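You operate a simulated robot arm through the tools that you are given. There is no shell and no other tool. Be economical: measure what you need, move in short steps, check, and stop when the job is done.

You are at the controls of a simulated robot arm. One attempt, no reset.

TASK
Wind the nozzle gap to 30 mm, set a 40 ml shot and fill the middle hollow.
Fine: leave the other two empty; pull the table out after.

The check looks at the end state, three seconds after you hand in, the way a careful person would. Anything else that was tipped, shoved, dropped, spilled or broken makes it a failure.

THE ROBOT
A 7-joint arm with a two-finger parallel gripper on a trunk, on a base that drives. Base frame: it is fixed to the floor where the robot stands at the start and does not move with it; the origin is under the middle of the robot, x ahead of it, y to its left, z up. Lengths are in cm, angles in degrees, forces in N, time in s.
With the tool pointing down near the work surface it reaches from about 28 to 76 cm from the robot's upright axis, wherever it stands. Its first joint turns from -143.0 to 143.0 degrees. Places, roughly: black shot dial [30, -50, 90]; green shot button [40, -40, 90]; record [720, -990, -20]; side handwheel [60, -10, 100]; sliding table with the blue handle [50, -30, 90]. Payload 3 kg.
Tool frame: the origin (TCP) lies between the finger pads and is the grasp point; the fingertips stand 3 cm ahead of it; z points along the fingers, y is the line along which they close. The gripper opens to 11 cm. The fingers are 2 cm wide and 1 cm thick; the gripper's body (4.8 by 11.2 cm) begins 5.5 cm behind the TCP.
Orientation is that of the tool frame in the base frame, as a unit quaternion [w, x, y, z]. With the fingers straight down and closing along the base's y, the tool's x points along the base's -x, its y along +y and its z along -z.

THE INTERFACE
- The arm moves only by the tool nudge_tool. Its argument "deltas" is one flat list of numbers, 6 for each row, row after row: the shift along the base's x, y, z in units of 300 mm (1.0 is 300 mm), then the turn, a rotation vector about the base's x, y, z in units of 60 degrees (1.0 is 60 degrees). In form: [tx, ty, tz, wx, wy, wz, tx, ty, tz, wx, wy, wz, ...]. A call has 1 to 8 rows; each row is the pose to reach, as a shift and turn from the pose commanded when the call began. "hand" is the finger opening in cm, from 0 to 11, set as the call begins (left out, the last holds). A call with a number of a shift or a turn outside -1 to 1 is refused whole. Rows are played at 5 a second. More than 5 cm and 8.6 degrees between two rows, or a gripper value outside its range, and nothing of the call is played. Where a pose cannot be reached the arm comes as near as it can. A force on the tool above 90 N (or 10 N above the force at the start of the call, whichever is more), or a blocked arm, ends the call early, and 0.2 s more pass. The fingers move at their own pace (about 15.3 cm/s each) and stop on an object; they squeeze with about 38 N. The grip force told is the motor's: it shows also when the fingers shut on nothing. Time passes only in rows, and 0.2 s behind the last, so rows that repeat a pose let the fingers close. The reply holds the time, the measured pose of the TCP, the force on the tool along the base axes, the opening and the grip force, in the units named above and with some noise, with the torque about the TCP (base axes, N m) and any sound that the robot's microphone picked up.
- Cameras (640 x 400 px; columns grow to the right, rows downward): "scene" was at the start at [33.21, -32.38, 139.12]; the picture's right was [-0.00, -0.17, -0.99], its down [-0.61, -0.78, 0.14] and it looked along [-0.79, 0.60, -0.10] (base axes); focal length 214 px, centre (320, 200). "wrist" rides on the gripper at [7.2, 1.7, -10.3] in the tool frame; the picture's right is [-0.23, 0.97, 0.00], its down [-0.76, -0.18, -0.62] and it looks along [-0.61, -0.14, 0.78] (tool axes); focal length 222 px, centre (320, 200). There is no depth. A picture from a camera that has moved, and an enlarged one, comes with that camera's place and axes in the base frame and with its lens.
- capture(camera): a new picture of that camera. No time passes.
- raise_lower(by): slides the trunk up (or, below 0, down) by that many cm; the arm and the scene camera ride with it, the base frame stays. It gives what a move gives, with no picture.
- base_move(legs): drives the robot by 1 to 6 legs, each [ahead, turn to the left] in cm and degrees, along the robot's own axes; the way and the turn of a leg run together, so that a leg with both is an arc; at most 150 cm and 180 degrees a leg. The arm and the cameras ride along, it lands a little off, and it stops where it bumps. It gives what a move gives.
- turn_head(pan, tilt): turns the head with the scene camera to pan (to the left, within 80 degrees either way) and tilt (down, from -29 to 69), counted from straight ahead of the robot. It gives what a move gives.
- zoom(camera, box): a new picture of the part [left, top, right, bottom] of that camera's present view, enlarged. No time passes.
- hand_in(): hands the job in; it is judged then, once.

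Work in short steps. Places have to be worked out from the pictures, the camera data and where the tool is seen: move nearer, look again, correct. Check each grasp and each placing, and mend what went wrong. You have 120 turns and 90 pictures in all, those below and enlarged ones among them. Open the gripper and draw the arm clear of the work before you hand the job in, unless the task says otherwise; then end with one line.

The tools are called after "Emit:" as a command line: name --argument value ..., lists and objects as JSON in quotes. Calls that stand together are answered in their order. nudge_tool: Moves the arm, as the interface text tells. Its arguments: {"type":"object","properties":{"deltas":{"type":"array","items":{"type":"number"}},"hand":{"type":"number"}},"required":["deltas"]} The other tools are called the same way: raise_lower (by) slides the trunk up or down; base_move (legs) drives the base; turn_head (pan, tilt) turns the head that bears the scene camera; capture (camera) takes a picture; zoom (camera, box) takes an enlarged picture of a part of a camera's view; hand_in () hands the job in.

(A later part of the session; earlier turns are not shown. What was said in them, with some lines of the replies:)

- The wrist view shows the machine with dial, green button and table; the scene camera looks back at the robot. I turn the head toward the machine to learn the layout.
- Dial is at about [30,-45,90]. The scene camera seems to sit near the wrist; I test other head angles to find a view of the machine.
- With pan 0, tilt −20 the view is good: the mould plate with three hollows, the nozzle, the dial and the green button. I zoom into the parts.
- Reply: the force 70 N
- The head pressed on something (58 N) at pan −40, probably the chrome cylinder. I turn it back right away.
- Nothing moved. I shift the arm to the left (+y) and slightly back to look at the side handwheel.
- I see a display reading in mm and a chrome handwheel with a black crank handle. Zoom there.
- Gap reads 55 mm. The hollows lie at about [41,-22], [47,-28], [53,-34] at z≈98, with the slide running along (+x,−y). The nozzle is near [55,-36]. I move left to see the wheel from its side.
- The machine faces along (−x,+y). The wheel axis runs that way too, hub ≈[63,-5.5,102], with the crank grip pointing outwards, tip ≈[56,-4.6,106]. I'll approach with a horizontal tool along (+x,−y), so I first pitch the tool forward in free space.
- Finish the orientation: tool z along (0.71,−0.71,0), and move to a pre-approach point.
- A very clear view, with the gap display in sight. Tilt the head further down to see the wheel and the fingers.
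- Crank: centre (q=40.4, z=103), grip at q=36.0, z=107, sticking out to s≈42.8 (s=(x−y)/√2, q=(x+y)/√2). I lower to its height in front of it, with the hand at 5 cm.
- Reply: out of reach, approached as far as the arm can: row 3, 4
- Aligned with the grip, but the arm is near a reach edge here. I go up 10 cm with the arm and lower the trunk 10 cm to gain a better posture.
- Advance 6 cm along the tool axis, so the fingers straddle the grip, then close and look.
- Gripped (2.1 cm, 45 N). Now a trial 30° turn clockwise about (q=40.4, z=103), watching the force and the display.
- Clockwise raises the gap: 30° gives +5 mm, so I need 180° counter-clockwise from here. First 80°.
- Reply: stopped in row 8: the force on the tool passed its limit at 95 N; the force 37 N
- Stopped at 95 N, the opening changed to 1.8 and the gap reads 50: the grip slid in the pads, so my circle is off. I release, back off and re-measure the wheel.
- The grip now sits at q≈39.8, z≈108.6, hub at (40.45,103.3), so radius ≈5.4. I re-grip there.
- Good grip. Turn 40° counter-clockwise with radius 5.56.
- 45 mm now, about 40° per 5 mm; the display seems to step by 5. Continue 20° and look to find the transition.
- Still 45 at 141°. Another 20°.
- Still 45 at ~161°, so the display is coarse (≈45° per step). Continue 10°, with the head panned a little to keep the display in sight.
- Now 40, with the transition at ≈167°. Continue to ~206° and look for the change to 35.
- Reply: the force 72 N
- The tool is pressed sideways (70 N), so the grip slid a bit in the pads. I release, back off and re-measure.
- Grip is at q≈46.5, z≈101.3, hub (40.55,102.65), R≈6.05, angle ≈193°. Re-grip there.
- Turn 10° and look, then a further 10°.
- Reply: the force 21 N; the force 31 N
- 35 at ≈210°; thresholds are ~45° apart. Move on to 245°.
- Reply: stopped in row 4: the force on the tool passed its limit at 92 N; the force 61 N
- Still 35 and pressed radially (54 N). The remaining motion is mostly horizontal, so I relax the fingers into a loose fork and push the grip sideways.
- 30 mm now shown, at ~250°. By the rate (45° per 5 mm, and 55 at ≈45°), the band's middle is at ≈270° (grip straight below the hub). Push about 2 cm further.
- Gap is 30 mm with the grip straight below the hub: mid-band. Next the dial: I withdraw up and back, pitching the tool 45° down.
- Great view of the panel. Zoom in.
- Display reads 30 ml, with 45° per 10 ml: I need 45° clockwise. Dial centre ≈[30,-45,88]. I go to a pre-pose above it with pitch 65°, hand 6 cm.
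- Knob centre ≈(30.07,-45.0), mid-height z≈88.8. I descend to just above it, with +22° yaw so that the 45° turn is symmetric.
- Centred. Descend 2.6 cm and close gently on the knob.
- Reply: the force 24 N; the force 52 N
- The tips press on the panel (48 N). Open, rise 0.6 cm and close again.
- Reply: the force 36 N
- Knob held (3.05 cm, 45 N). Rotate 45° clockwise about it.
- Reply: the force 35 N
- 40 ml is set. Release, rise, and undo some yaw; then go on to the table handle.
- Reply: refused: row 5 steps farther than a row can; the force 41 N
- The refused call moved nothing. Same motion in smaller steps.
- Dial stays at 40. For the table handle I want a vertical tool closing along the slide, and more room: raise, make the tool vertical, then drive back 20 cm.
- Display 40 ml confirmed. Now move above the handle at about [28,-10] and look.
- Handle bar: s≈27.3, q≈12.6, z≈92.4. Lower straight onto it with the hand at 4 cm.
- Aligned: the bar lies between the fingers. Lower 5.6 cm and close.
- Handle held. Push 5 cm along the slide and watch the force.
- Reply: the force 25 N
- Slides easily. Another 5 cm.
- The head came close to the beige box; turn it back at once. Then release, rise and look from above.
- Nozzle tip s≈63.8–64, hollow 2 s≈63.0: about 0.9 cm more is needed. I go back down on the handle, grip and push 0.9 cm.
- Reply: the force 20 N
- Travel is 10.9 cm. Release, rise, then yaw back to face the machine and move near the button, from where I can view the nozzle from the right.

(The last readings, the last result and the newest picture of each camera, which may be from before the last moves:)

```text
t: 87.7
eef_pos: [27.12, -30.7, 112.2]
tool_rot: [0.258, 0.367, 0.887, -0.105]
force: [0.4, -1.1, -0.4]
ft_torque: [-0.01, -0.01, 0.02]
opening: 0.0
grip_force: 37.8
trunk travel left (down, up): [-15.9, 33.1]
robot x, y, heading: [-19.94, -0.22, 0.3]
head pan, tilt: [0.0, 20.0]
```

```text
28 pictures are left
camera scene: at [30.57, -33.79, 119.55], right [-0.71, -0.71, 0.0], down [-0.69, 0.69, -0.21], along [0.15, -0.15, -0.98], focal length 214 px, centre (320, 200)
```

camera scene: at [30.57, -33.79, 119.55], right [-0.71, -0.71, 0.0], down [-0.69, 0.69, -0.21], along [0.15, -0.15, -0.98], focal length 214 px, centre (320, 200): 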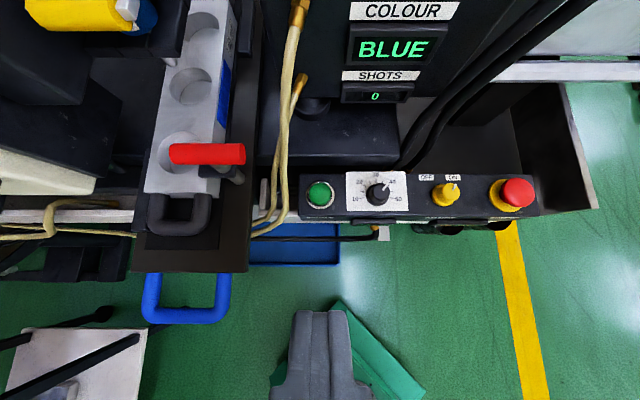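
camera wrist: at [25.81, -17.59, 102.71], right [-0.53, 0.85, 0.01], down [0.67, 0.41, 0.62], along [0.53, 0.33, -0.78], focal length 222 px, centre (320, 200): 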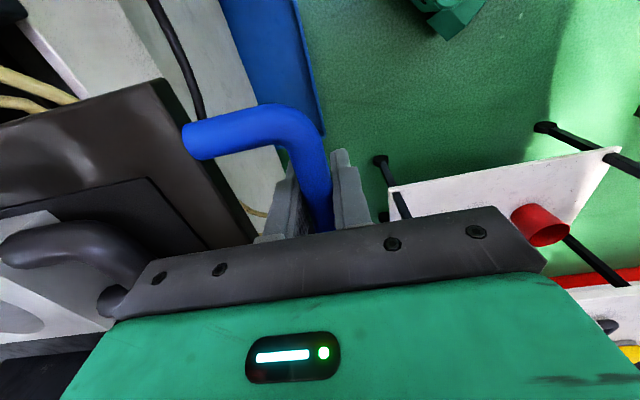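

Hollow 2 is at s≈63.9 by this view. Pan left to see the nozzle from this side.

Emit:
turn_head --pan 35 --tilt -5

Emit:
capture --camera "scene"

```text
t: 88.7
eef_pos: [27.12, -30.71, 112.17]
tool_rot: [0.259, 0.368, 0.887, -0.106]
force: [0.6, -0.5, -0.3]
ft_torque: [0.04, 0.02, 0.0]
opening: 0.01
grip_force: 37.9
trunk travel left (down, up): [-15.9, 33.1]
robot x, y, heading: [-20.44, -0.04, 0.3]
head pan, tilt: [35.0, -5.0]
```

```text
27 pictures are left
camera scene: at [35.69, -31.83, 123.52], right [-0.36, -0.8, -0.49], down [-0.53, 0.6, -0.59], along [0.77, 0.05, -0.64], focal length 214 px, centre (320, 200)
```

scene: 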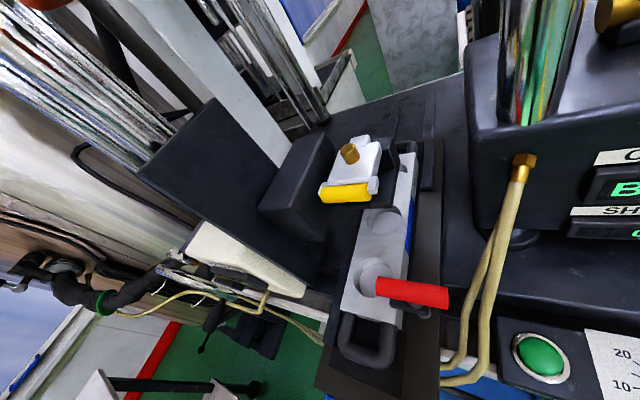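

Brass fitting s≈64.2, tip ≈63.9, hollow 2 ≈64.0: aligned. Now go above the green button (s≈53.05, q≈-2.15), fingers closed.

Emit:
turn_head --pan 0 --tilt 38

Emit:
nudge_tool --deltas '[0.05, -0.05, -0.1, 0, 0, 0, 0.1, -0.1, -0.2, 0, 0, 0, 0.15, -0.15, -0.3, 0, 0, 0, 0.2, -0.2, -0.4, 0, 0, 0, 0.252, -0.253, -0.5, 0, 0, 0]' --hand 0

Emit:
capture --camera "scene"

Emit:
capture --camera "wrist"

```text
t: 89.8
eef_pos: [27.07, -30.68, 112.18]
tool_rot: [0.258, 0.368, 0.887, -0.105]
force: [-0.8, -0.4, 0.5]
ft_torque: [0.02, 0.03, -0.02]
opening: 0.01
grip_force: 37.6
trunk travel left (down, up): [-15.9, 33.1]
robot x, y, heading: [-20.34, -0.22, 0.2]
head pan, tilt: [0.0, 38.0]
```

```text
t: 91.0
eef_pos: [34.75, -38.52, 97.24]
tool_rot: [0.259, 0.368, 0.887, -0.105]
force: [0.2, 0.1, -0.3]
ft_torque: [0.0, 0.01, -0.02]
opening: 0.0
grip_force: 37.5
trunk travel left (down, up): [-15.9, 33.1]
robot x, y, heading: [-20.15, 0.09, 0.5]
head pan, tilt: [0.0, 38.0]
```

```text
26 pictures are left
camera scene: at [36.18, -39.57, 103.7], right [-0.71, -0.71, 0.0], down [-0.71, 0.7, 0.1], along [-0.06, 0.07, -1.0], focal length 214 px, centre (320, 200)
```

scene: 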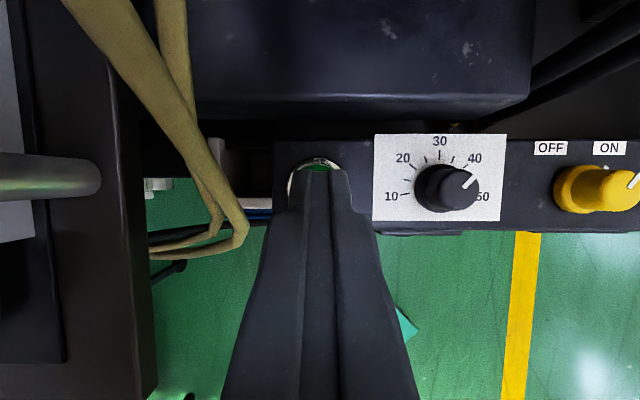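

```text
25 pictures are left
camera wrist: at [27.72, -28.95, 101.93], right [0.82, 0.55, 0.13], down [0.09, -0.34, 0.93], along [0.56, -0.76, -0.33], focal length 222 px, centre (320, 200)
```

wrist: 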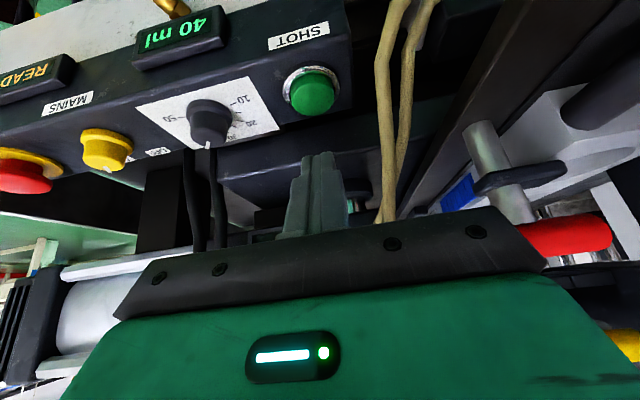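

Centred over the button, with the hoses 4–5 cm to the side. Descend 4.2 cm to near contact.

Emit:
nudge_tool --deltas '[0.004, -0.004, -0.06, 0, 0, 0, 0.009, -0.009, -0.11, 0, 0, 0, 0.009, -0.009, -0.14, 0, 0, 0]'

```text
t: 91.8
eef_pos: [34.85, -38.56, 92.88]
tool_rot: [0.258, 0.368, 0.887, -0.106]
force: [-0.7, 0.4, 1.7]
ft_torque: [-0.05, 0.0, -0.02]
opening: 0.01
grip_force: 37.2
trunk travel left (down, up): [-15.9, 33.1]
robot x, y, heading: [-20.03, -0.03, 0.4]
head pan, tilt: [0.0, 38.0]
```

Press down 0.9 cm and come straight back up, then check the counter.

Emit:
nudge_tool --deltas '[0, 0, -0.01, 0, 0, 0, 0, 0, -0.02, 0, 0, 0, 0, 0, -0.03, 0, 0, 0, 0, 0, -0.03, 0, 0, 0]'

```text
t: 92.8
eef_pos: [34.89, -38.54, 92.32]
tool_rot: [0.261, 0.367, 0.887, -0.106]
force: [3.2, -3.9, 23.8]
ft_torque: [-0.25, -0.24, -0.05]
opening: 0.0
grip_force: 37.6
trunk travel left (down, up): [-15.9, 33.1]
robot x, y, heading: [-20.05, -0.12, 0.4]
head pan, tilt: [0.0, 38.0]
heard: click
```

A click was heard at 24 N. Rise and look at the counter.

Emit:
nudge_tool --deltas '[0, 0, 0.06, 0, 0, 0, -0.02, 0.02, 0.16, 0, 0, 0, -0.06, 0.06, 0.26, 0, 0, 0, -0.12, 0.12, 0.38, 0, 0, 0, -0.2, 0.2, 0.5, 0, 0, 0, -0.25, 0.25, 0.6, 0, 0, 0]'

Emit:
turn_head --pan 15 --tilt 5

Emit:
capture --camera "scene"

```text
t: 94.2
eef_pos: [27.58, -31.17, 109.91]
tool_rot: [0.259, 0.367, 0.887, -0.106]
force: [0.8, -0.2, -1.2]
ft_torque: [0.04, -0.01, 0.0]
opening: 0.0
grip_force: 37.5
trunk travel left (down, up): [-15.9, 33.1]
robot x, y, heading: [-20.44, -0.18, 0.1]
head pan, tilt: [0.0, 38.0]
```

```text
t: 95.2
eef_pos: [27.59, -31.1, 110.03]
tool_rot: [0.258, 0.368, 0.887, -0.106]
force: [-0.1, 0.3, 0.1]
ft_torque: [-0.03, 0.03, -0.01]
opening: 0.0
grip_force: 37.4
trunk travel left (down, up): [-15.9, 33.1]
robot x, y, heading: [-20.15, 0.36, 0.4]
head pan, tilt: [15.0, 5.0]
```

```text
24 pictures are left
camera scene: at [34.03, -33.88, 119.02], right [-0.58, -0.78, -0.22], down [-0.64, 0.61, -0.46], along [0.5, -0.13, -0.86], focal length 214 px, centre (320, 200)
```

scene: 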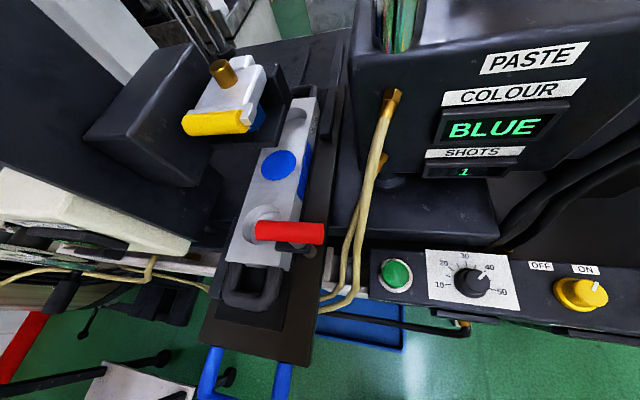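

Shots = 1, and the middle hollow is blue. Zoom to check for stray paste.

Emit:
zoom --camera "scene" --box '[190, 80, 350, 280]'

```text
2.00 times, centred on (270, 180) of scene
camera zoom: at [34.03, -33.88, 119.02], right [-0.58, -0.78, -0.22], down [-0.64, 0.61, -0.46], along [0.5, -0.13, -0.86], focal length 429 px, centre (420, 240)
```

zoom: 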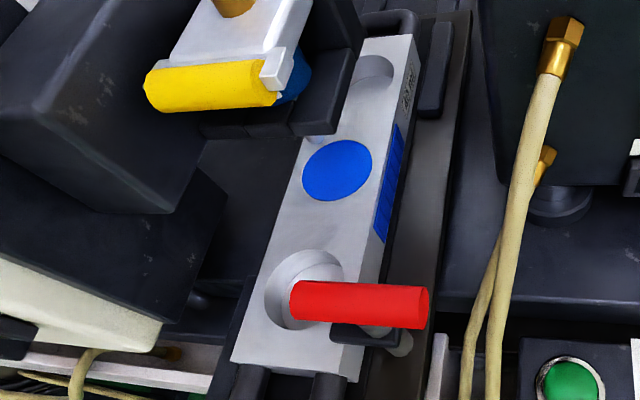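

Clean fill, the others empty. Now back to the handle: make the tool vertical, yaw +90°, and go above it.

Emit:
turn_head --pan 0 --tilt 40

Emit:
nudge_tool --deltas '[0, 0, 0.02, 0.08, 0.08, 0, 0, 0, 0.04, 0.16, 0.16, 0, 0, 0, 0.06, 0.24, 0.24, 0, 0, 0, 0.07, 0.32, 0.32, 0, 0, 0, 0.07, 0.376, 0.376, 0]' --hand 4.4

Emit:
nudge_tool --deltas '[0, 0.1, 0, 0, 0, 0.13, 0, 0.2, 0, 0, 0, 0.26, 0, 0.3, 0, 0, 0, 0.39, 0, 0.4, 0, 0, 0, 0.52, 0, 0.5, 0, 0, 0, 0.65, 0, 0.6, 0, 0, 0, 0.78, 0, 0.65, 0, 0, 0, 0.89, 0, 0.7, 0, 0, 0, 1]'

Emit:
nudge_tool --deltas '[0.03, 0, 0, 0, 0, 0.12, 0.06, 0, 0, 0, 0, 0.25, 0.09, 0, 0, 0, 0, 0.37, 0.1, 0, 0, 0, 0, 0.5]'

Emit:
turn_head --pan 0 --tilt 25

Emit:
capture --camera "scene"

```text
t: 96.2
eef_pos: [27.62, -31.15, 109.95]
tool_rot: [0.258, 0.368, 0.887, -0.106]
force: [-0.3, 0.1, -0.1]
ft_torque: [0.01, 0.02, -0.02]
opening: 0.04
grip_force: 37.8
trunk travel left (down, up): [-15.9, 33.1]
robot x, y, heading: [-20.2, -0.18, 0.2]
head pan, tilt: [0.0, 40.0]
```

```text
t: 97.4
eef_pos: [27.39, -30.9, 112.11]
tool_rot: [0.004, 0.383, 0.924, 0.0]
force: [-0.5, -0.9, -0.5]
ft_torque: [0.02, -0.01, 0.01]
opening: 4.41
grip_force: 0.0
trunk travel left (down, up): [-15.9, 33.1]
robot x, y, heading: [-20.27, -0.11, 0.2]
head pan, tilt: [0.0, 40.0]
```

```text
t: 99.2
eef_pos: [27.41, -10.1, 112.02]
tool_rot: [0.004, -0.131, 0.991, 0.002]
force: [0.0, -0.1, 0.2]
ft_torque: [0.02, 0.01, 0.0]
opening: 4.39
grip_force: 0.1
trunk travel left (down, up): [-15.9, 33.1]
robot x, y, heading: [-20.31, -0.14, 0.1]
head pan, tilt: [0.0, 40.0]
```

```text
t: 100.2
eef_pos: [30.51, -10.09, 112.02]
tool_rot: [0.003, -0.383, 0.924, 0.003]
force: [-0.4, -0.9, 1.7]
ft_torque: [-0.03, 0.0, -0.01]
opening: 4.4
grip_force: 0.1
trunk travel left (down, up): [-15.9, 33.1]
robot x, y, heading: [-20.03, -0.2, 0.6]
head pan, tilt: [0.0, 40.0]
```

```text
t: 100.9
eef_pos: [30.58, -10.14, 112.12]
tool_rot: [0.004, -0.383, 0.924, 0.004]
force: [-0.4, 0.4, -0.1]
ft_torque: [-0.02, -0.01, -0.04]
opening: 4.45
grip_force: 0.0
trunk travel left (down, up): [-15.9, 33.1]
robot x, y, heading: [-20.1, -0.11, 0.5]
head pan, tilt: [0.0, 25.0]
```

```text
22 pictures are left
camera scene: at [35.66, -5.06, 116.06], right [0.71, -0.71, 0.0], down [-0.64, -0.64, 0.42], along [-0.3, -0.29, -0.91], focal length 214 px, centre (320, 200)
```

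scene: 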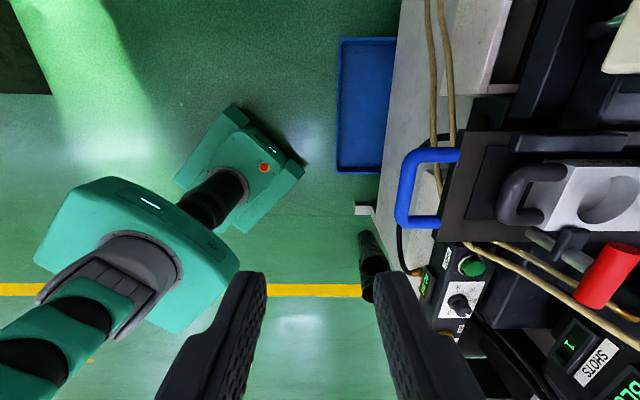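

Handle bar at s≈38.5, q≈12.8. Move over it and down.

Emit:
nudge_tool --deltas '[0.06, -0.085, -0.08, 0, 0, 0, 0.12, -0.17, -0.16, 0, 0, 0, 0.19, -0.263, -0.22, 0, 0, 0, 0.19, -0.263, -0.36, 0, 0, 0, 0.19, -0.263, -0.46, 0, 0, 0]'

Emit:
turn_head --pan 0 --tilt 40

Emit:
capture --camera "scene"

```text
t: 102.1
eef_pos: [36.02, -17.92, 98.23]
tool_rot: [0.002, -0.382, 0.924, 0.004]
force: [-0.9, 0.1, -0.5]
ft_torque: [0.02, 0.03, -0.04]
opening: 4.41
grip_force: 0.0
trunk travel left (down, up): [-15.9, 33.1]
robot x, y, heading: [-20.11, 0.26, 0.4]
head pan, tilt: [0.0, 25.0]
```

```text
t: 102.9
eef_pos: [36.0, -18.13, 98.27]
tool_rot: [0.004, -0.382, 0.924, 0.003]
force: [0.0, 1.1, 0.8]
ft_torque: [0.03, 0.01, 0.01]
opening: 4.39
grip_force: 0.0
trunk travel left (down, up): [-15.9, 33.1]
robot x, y, heading: [-20.24, -0.27, 0.0]
head pan, tilt: [0.0, 40.0]
```

```text
21 pictures are left
camera scene: at [39.53, -14.59, 102.94], right [0.71, -0.71, 0.0], down [-0.54, -0.55, 0.64], along [-0.45, -0.45, -0.77], focal length 214 px, centre (320, 200)
```

scene: 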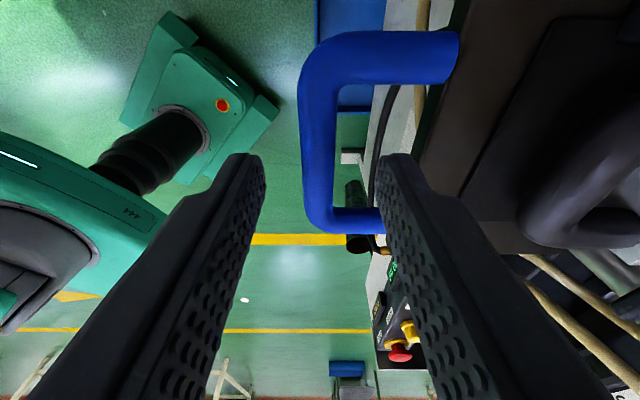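

The bar sits between the fingers as before. Lower 5.6 cm and grip.

Emit:
nudge_tool --deltas '[0, 0, -0.06, 0, 0, 0, 0, 0, -0.12, 0, 0, 0, 0, 0, -0.188, 0, 0, 0]'

Emit:
nudge_tool --deltas '[0, 0, 0, 0, 0, 0, 0, 0, 0, 0, 0, 0, 0, 0, 0, 0, 0, 0]' --hand 0.6

Emit:
nudge_tool --deltas '[-0.024, 0.024, 0, 0, 0, 0, -0.05, 0.05, 0, 0, 0, 0, -0.08, 0.08, 0, 0, 0, 0, -0.11, 0.11, 0, 0, 0, 0, -0.14, 0.14, 0, 0, 0, 0, -0.17, 0.17, 0, 0, 0, 0, -0.2, 0.2, 0, 0, 0, 0, -0.23, 0.23, 0, 0, 0, 0]'

```text
t: 103.7
eef_pos: [36.26, -17.86, 92.65]
tool_rot: [0.003, -0.382, 0.924, 0.004]
force: [-0.3, 0.0, 1.2]
ft_torque: [0.0, 0.01, -0.01]
opening: 4.39
grip_force: 0.0
trunk travel left (down, up): [-15.9, 33.1]
robot x, y, heading: [-20.42, -0.25, 0.2]
head pan, tilt: [0.0, 40.0]
```

```text
t: 104.5
eef_pos: [36.17, -17.94, 92.6]
tool_rot: [0.002, -0.383, 0.924, 0.004]
force: [-3.0, 1.1, -3.5]
ft_torque: [-0.03, 0.02, 0.94]
opening: 1.58
grip_force: 45.3
trunk travel left (down, up): [-15.9, 33.1]
robot x, y, heading: [-20.26, -0.02, 0.6]
head pan, tilt: [0.0, 40.0]
```

```text
t: 106.3
eef_pos: [29.36, -10.99, 92.5]
tool_rot: [0.002, -0.382, 0.924, 0.004]
force: [0.4, 0.2, -18.0]
ft_torque: [-0.3, 0.33, 0.9]
opening: 1.57
grip_force: 45.2
trunk travel left (down, up): [-15.9, 33.1]
robot x, y, heading: [-20.67, -0.15, 0.3]
head pan, tilt: [0.0, 40.0]
```

Pulled 9.8 cm. Continue gently toward and a bit past the start position to feel for an end stop.

Emit:
nudge_tool --deltas '[-0.014, 0.014, 0, 0, 0, 0, -0.028, 0.028, 0, 0, 0, 0, -0.042, 0.042, 0, 0, 0, 0, -0.05, 0.05, 0, 0, 0, 0]'

Emit:
capture --camera "wrist"

```text
t: 107.3
eef_pos: [27.78, -9.47, 92.57]
tool_rot: [0.003, -0.382, 0.924, 0.004]
force: [4.2, 0.0, -9.5]
ft_torque: [0.02, 0.04, 0.89]
opening: 1.59
grip_force: 44.9
trunk travel left (down, up): [-15.9, 33.1]
robot x, y, heading: [-19.91, -0.12, 0.3]
head pan, tilt: [0.0, 40.0]
```

```text
20 pictures are left
camera wrist: at [21.57, -13.47, 102.74], right [-0.53, 0.85, 0.01], down [0.66, 0.41, 0.63], along [0.53, 0.34, -0.78], focal length 222 px, centre (320, 200)
```

wrist: 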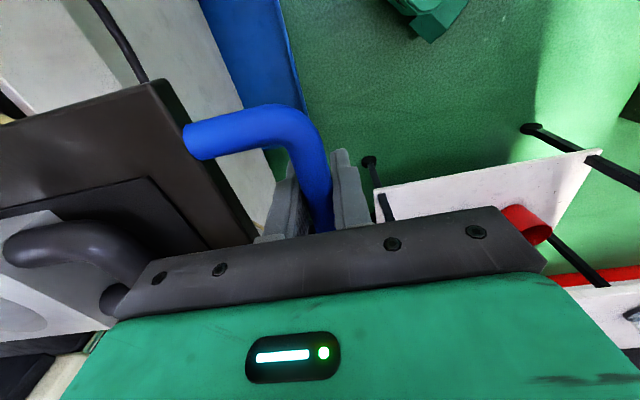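

No stop yet, and the plate's far end is still under the nozzle. Pull further in small steps.

Emit:
nudge_tool --deltas '[-0.014, 0.014, 0, 0, 0, 0, -0.028, 0.028, 0, 0, 0, 0, -0.042, 0.042, 0, 0, 0, 0, -0.056, 0.056, 0, 0, 0, 0, -0.07, 0.07, 0, 0, 0, 0, -0.084, 0.084, 0, 0, 0, 0, -0.098, 0.098, 0, 0, 0, 0]'

Emit:
capture --camera "wrist"

```text
t: 108.9
eef_pos: [25.07, -6.65, 92.57]
tool_rot: [0.004, -0.382, 0.924, 0.004]
force: [8.4, 6.1, -16.2]
ft_torque: [-0.3, 0.33, 0.93]
opening: 1.59
grip_force: 44.7
trunk travel left (down, up): [-15.9, 33.1]
robot x, y, heading: [-19.99, -0.0, 0.1]
head pan, tilt: [0.0, 40.0]
```

```text
19 pictures are left
camera wrist: at [18.7, -10.59, 102.75], right [-0.53, 0.85, 0.01], down [0.66, 0.41, 0.63], along [0.53, 0.34, -0.78], focal length 222 px, centre (320, 200)
```

wrist: 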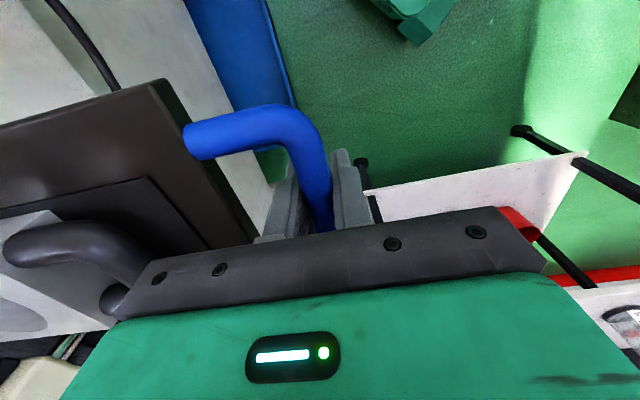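

Still free (s=22.4). Another 4 cm.

Emit:
nudge_tool --deltas '[-0.014, 0.014, 0, 0, 0, 0, -0.028, 0.028, 0, 0, 0, 0, -0.042, 0.042, 0, 0, 0, 0, -0.056, 0.056, 0, 0, 0, 0, -0.07, 0.07, 0, 0, 0, 0, -0.084, 0.084, 0, 0, 0, 0, -0.098, 0.098, 0, 0, 0, 0]'

Emit:
turn_head --pan -45 --tilt -15

Emit:
capture --camera "scene"

```text
t: 110.5
eef_pos: [22.01, -3.64, 92.63]
tool_rot: [0.003, -0.383, 0.924, 0.003]
force: [4.8, 2.8, -4.9]
ft_torque: [-0.98, 0.98, 0.98]
opening: 1.58
grip_force: 44.8
trunk travel left (down, up): [-15.9, 33.1]
robot x, y, heading: [-20.34, -0.14, 0.4]
head pan, tilt: [0.0, 40.0]
```

```text
t: 111.7
eef_pos: [21.96, -3.73, 92.7]
tool_rot: [0.004, -0.381, 0.924, 0.003]
force: [6.4, 3.5, 2.3]
ft_torque: [0.03, 0.04, 0.9]
opening: 1.57
grip_force: 44.9
trunk travel left (down, up): [-15.9, 33.1]
robot x, y, heading: [-20.3, -0.55, 0.3]
head pan, tilt: [-45.0, -15.0]
```

```text
18 pictures are left
camera scene: at [35.52, 1.77, 100.13], right [0.5, -0.51, 0.7], down [-0.55, -0.81, -0.19], along [0.67, -0.29, -0.68], focal length 214 px, centre (320, 200)
```

scene: 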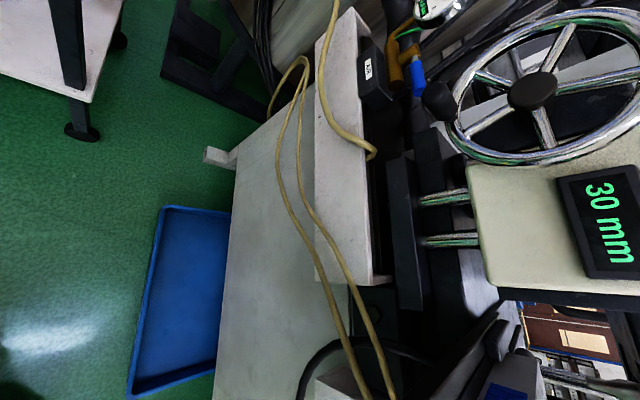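

The table now clears the nozzle (plate end ≈57 against nozzle 64). I look along the table to see how much slide is left.

Emit:
turn_head --pan -78 --tilt 0

Emit:
capture --camera "scene"

```text
t: 112.7
eef_pos: [21.97, -3.7, 92.52]
tool_rot: [0.003, -0.382, 0.924, 0.004]
force: [6.9, 3.9, 6.2]
ft_torque: [0.14, -0.04, 0.9]
opening: 1.53
grip_force: 45.0
trunk travel left (down, up): [-15.9, 33.1]
robot x, y, heading: [-20.55, 0.15, 0.3]
head pan, tilt: [-78.0, 0.0]
```

```text
17 pictures are left
camera scene: at [36.12, -2.04, 103.91], right [0.14, -0.16, 0.98], down [-0.71, -0.71, -0.01], along [0.69, -0.69, -0.21], focal length 214 px, centre (320, 200)
```

scene: 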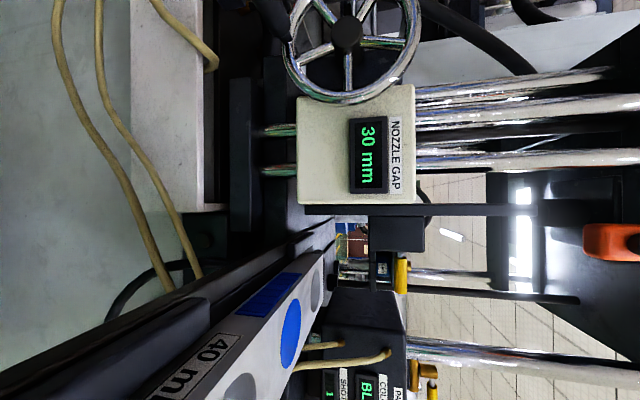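

Rail remains under the table. Continue gently toward the stop.

Emit:
turn_head --pan 0 --tilt 40

Emit:
nudge_tool --deltas '[-0.014, 0.014, 0, 0, 0, 0, -0.028, 0.028, 0, 0, 0, 0, -0.042, 0.042, 0, 0, 0, 0, -0.056, 0.056, 0, 0, 0, 0, -0.07, 0.07, 0, 0, 0, 0, -0.084, 0.084, 0, 0, 0, 0, -0.098, 0.098, 0, 0, 0, 0]'

```text
t: 114.2
eef_pos: [21.92, -3.59, 92.58]
tool_rot: [0.004, -0.382, 0.924, 0.003]
force: [7.9, 6.1, 8.5]
ft_torque: [0.05, -0.02, 0.93]
opening: 1.57
grip_force: 44.7
trunk travel left (down, up): [-15.9, 33.1]
robot x, y, heading: [-20.14, -0.21, 0.3]
head pan, tilt: [0.0, 40.0]
```

```text
t: 115.8
eef_pos: [19.38, -1.14, 92.54]
tool_rot: [0.004, -0.382, 0.924, 0.002]
force: [64.1, -54.1, 9.4]
ft_torque: [1.31, -0.11, 0.77]
opening: 4.78
grip_force: 41.8
trunk travel left (down, up): [-15.9, 33.1]
robot x, y, heading: [-20.25, 0.53, 0.2]
head pan, tilt: [0.0, 40.0]
```

The end stop is reached (84 N, the bar pressing the inner finger). Open, re-centre on the bar without pushing it, and rise.

Emit:
nudge_tool --deltas '[0.015, -0.015, 0, 0, 0, 0, 0.03, -0.03, 0, 0, 0, 0, 0.038, -0.038, 0, 0, 0, 0, 0.038, -0.038, 0.12, 0, 0, 0, 0.038, -0.038, 0.26, 0, 0, 0, 0.038, -0.038, 0.4, 0, 0, 0, 0.0, 0.0, 0.52, 0, 0, 0, -0.05, 0.05, 0.62, 0, 0, 0]' --hand 5.4

Emit:
turn_head --pan -70 --tilt 10

Emit:
capture --camera "scene"

Emit:
capture --camera "wrist"

```text
t: 117.6
eef_pos: [17.53, 0.93, 111.06]
tool_rot: [0.003, -0.382, 0.924, 0.003]
force: [0.7, 0.4, -0.9]
ft_torque: [0.02, -0.01, 0.02]
opening: 5.4
grip_force: 0.0
trunk travel left (down, up): [-15.9, 33.1]
robot x, y, heading: [-20.38, 0.02, 0.3]
head pan, tilt: [0.0, 40.0]
```

```text
t: 119.0
eef_pos: [17.44, 0.72, 110.97]
tool_rot: [0.003, -0.383, 0.924, 0.004]
force: [0.5, 0.2, 0.6]
ft_torque: [-0.03, 0.02, 0.0]
opening: 5.38
grip_force: 0.1
trunk travel left (down, up): [-15.9, 33.1]
robot x, y, heading: [-20.3, 0.27, 0.3]
head pan, tilt: [-70.0, 10.0]
```

```text
16 pictures are left
camera scene: at [30.53, 1.28, 121.03], right [0.24, -0.25, 0.94], down [-0.81, -0.58, 0.05], along [0.53, -0.77, -0.34], focal length 214 px, centre (320, 200)
```

scene: 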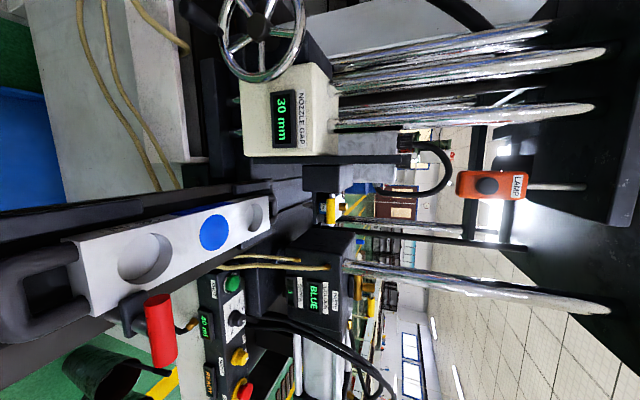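

```text
15 pictures are left
camera wrist: at [11.28, -3.18, 121.19], right [-0.53, 0.85, 0.01], down [0.66, 0.41, 0.63], along [0.53, 0.34, -0.78], focal length 222 px, centre (320, 200)
```

wrist: 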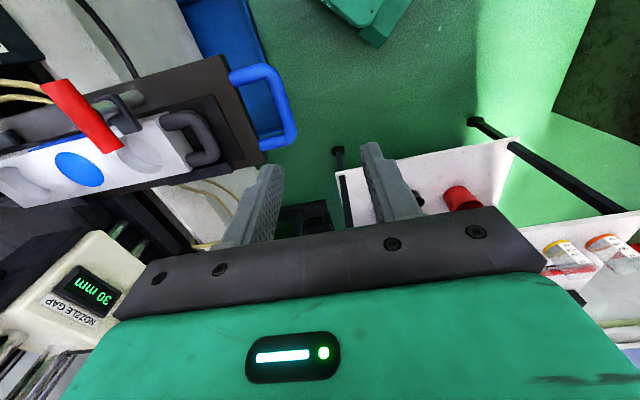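

All is as wanted: 30 mm, 40 ml, 1 shot, middle hollow filled, table fully out. Draw the arm clear.

Emit:
nudge_tool --deltas '[0, 0.05, 0.1, 0, 0, 0, -0.03, 0.15, 0.2, 0, 0, 0, -0.06, 0.25, 0.25, 0, 0, 0, -0.06, 0.35, 0.25, 0, 0, 0]' --hand 11

Emit:
hand_in

```text
t: 120.0
eef_pos: [15.58, 11.35, 118.61]
tool_rot: [0.003, -0.382, 0.924, 0.004]
force: [-0.1, -0.4, -0.1]
ft_torque: [0.05, -0.01, 0.02]
opening: 11.0
grip_force: 0.0
trunk travel left (down, up): [-15.9, 33.1]
robot x, y, heading: [-20.43, 0.05, 0.2]
head pan, tilt: [-70.0, 10.0]
```

```text
The job is handed in.
```

The nozzle gap reads 30 mm, one 40 ml shot filled only the middle hollow, the table is pulled out to its stop, and I've handed the job in. Early on, the camera head pressed against part of the machine at about 58 N; I saw nothing moved.
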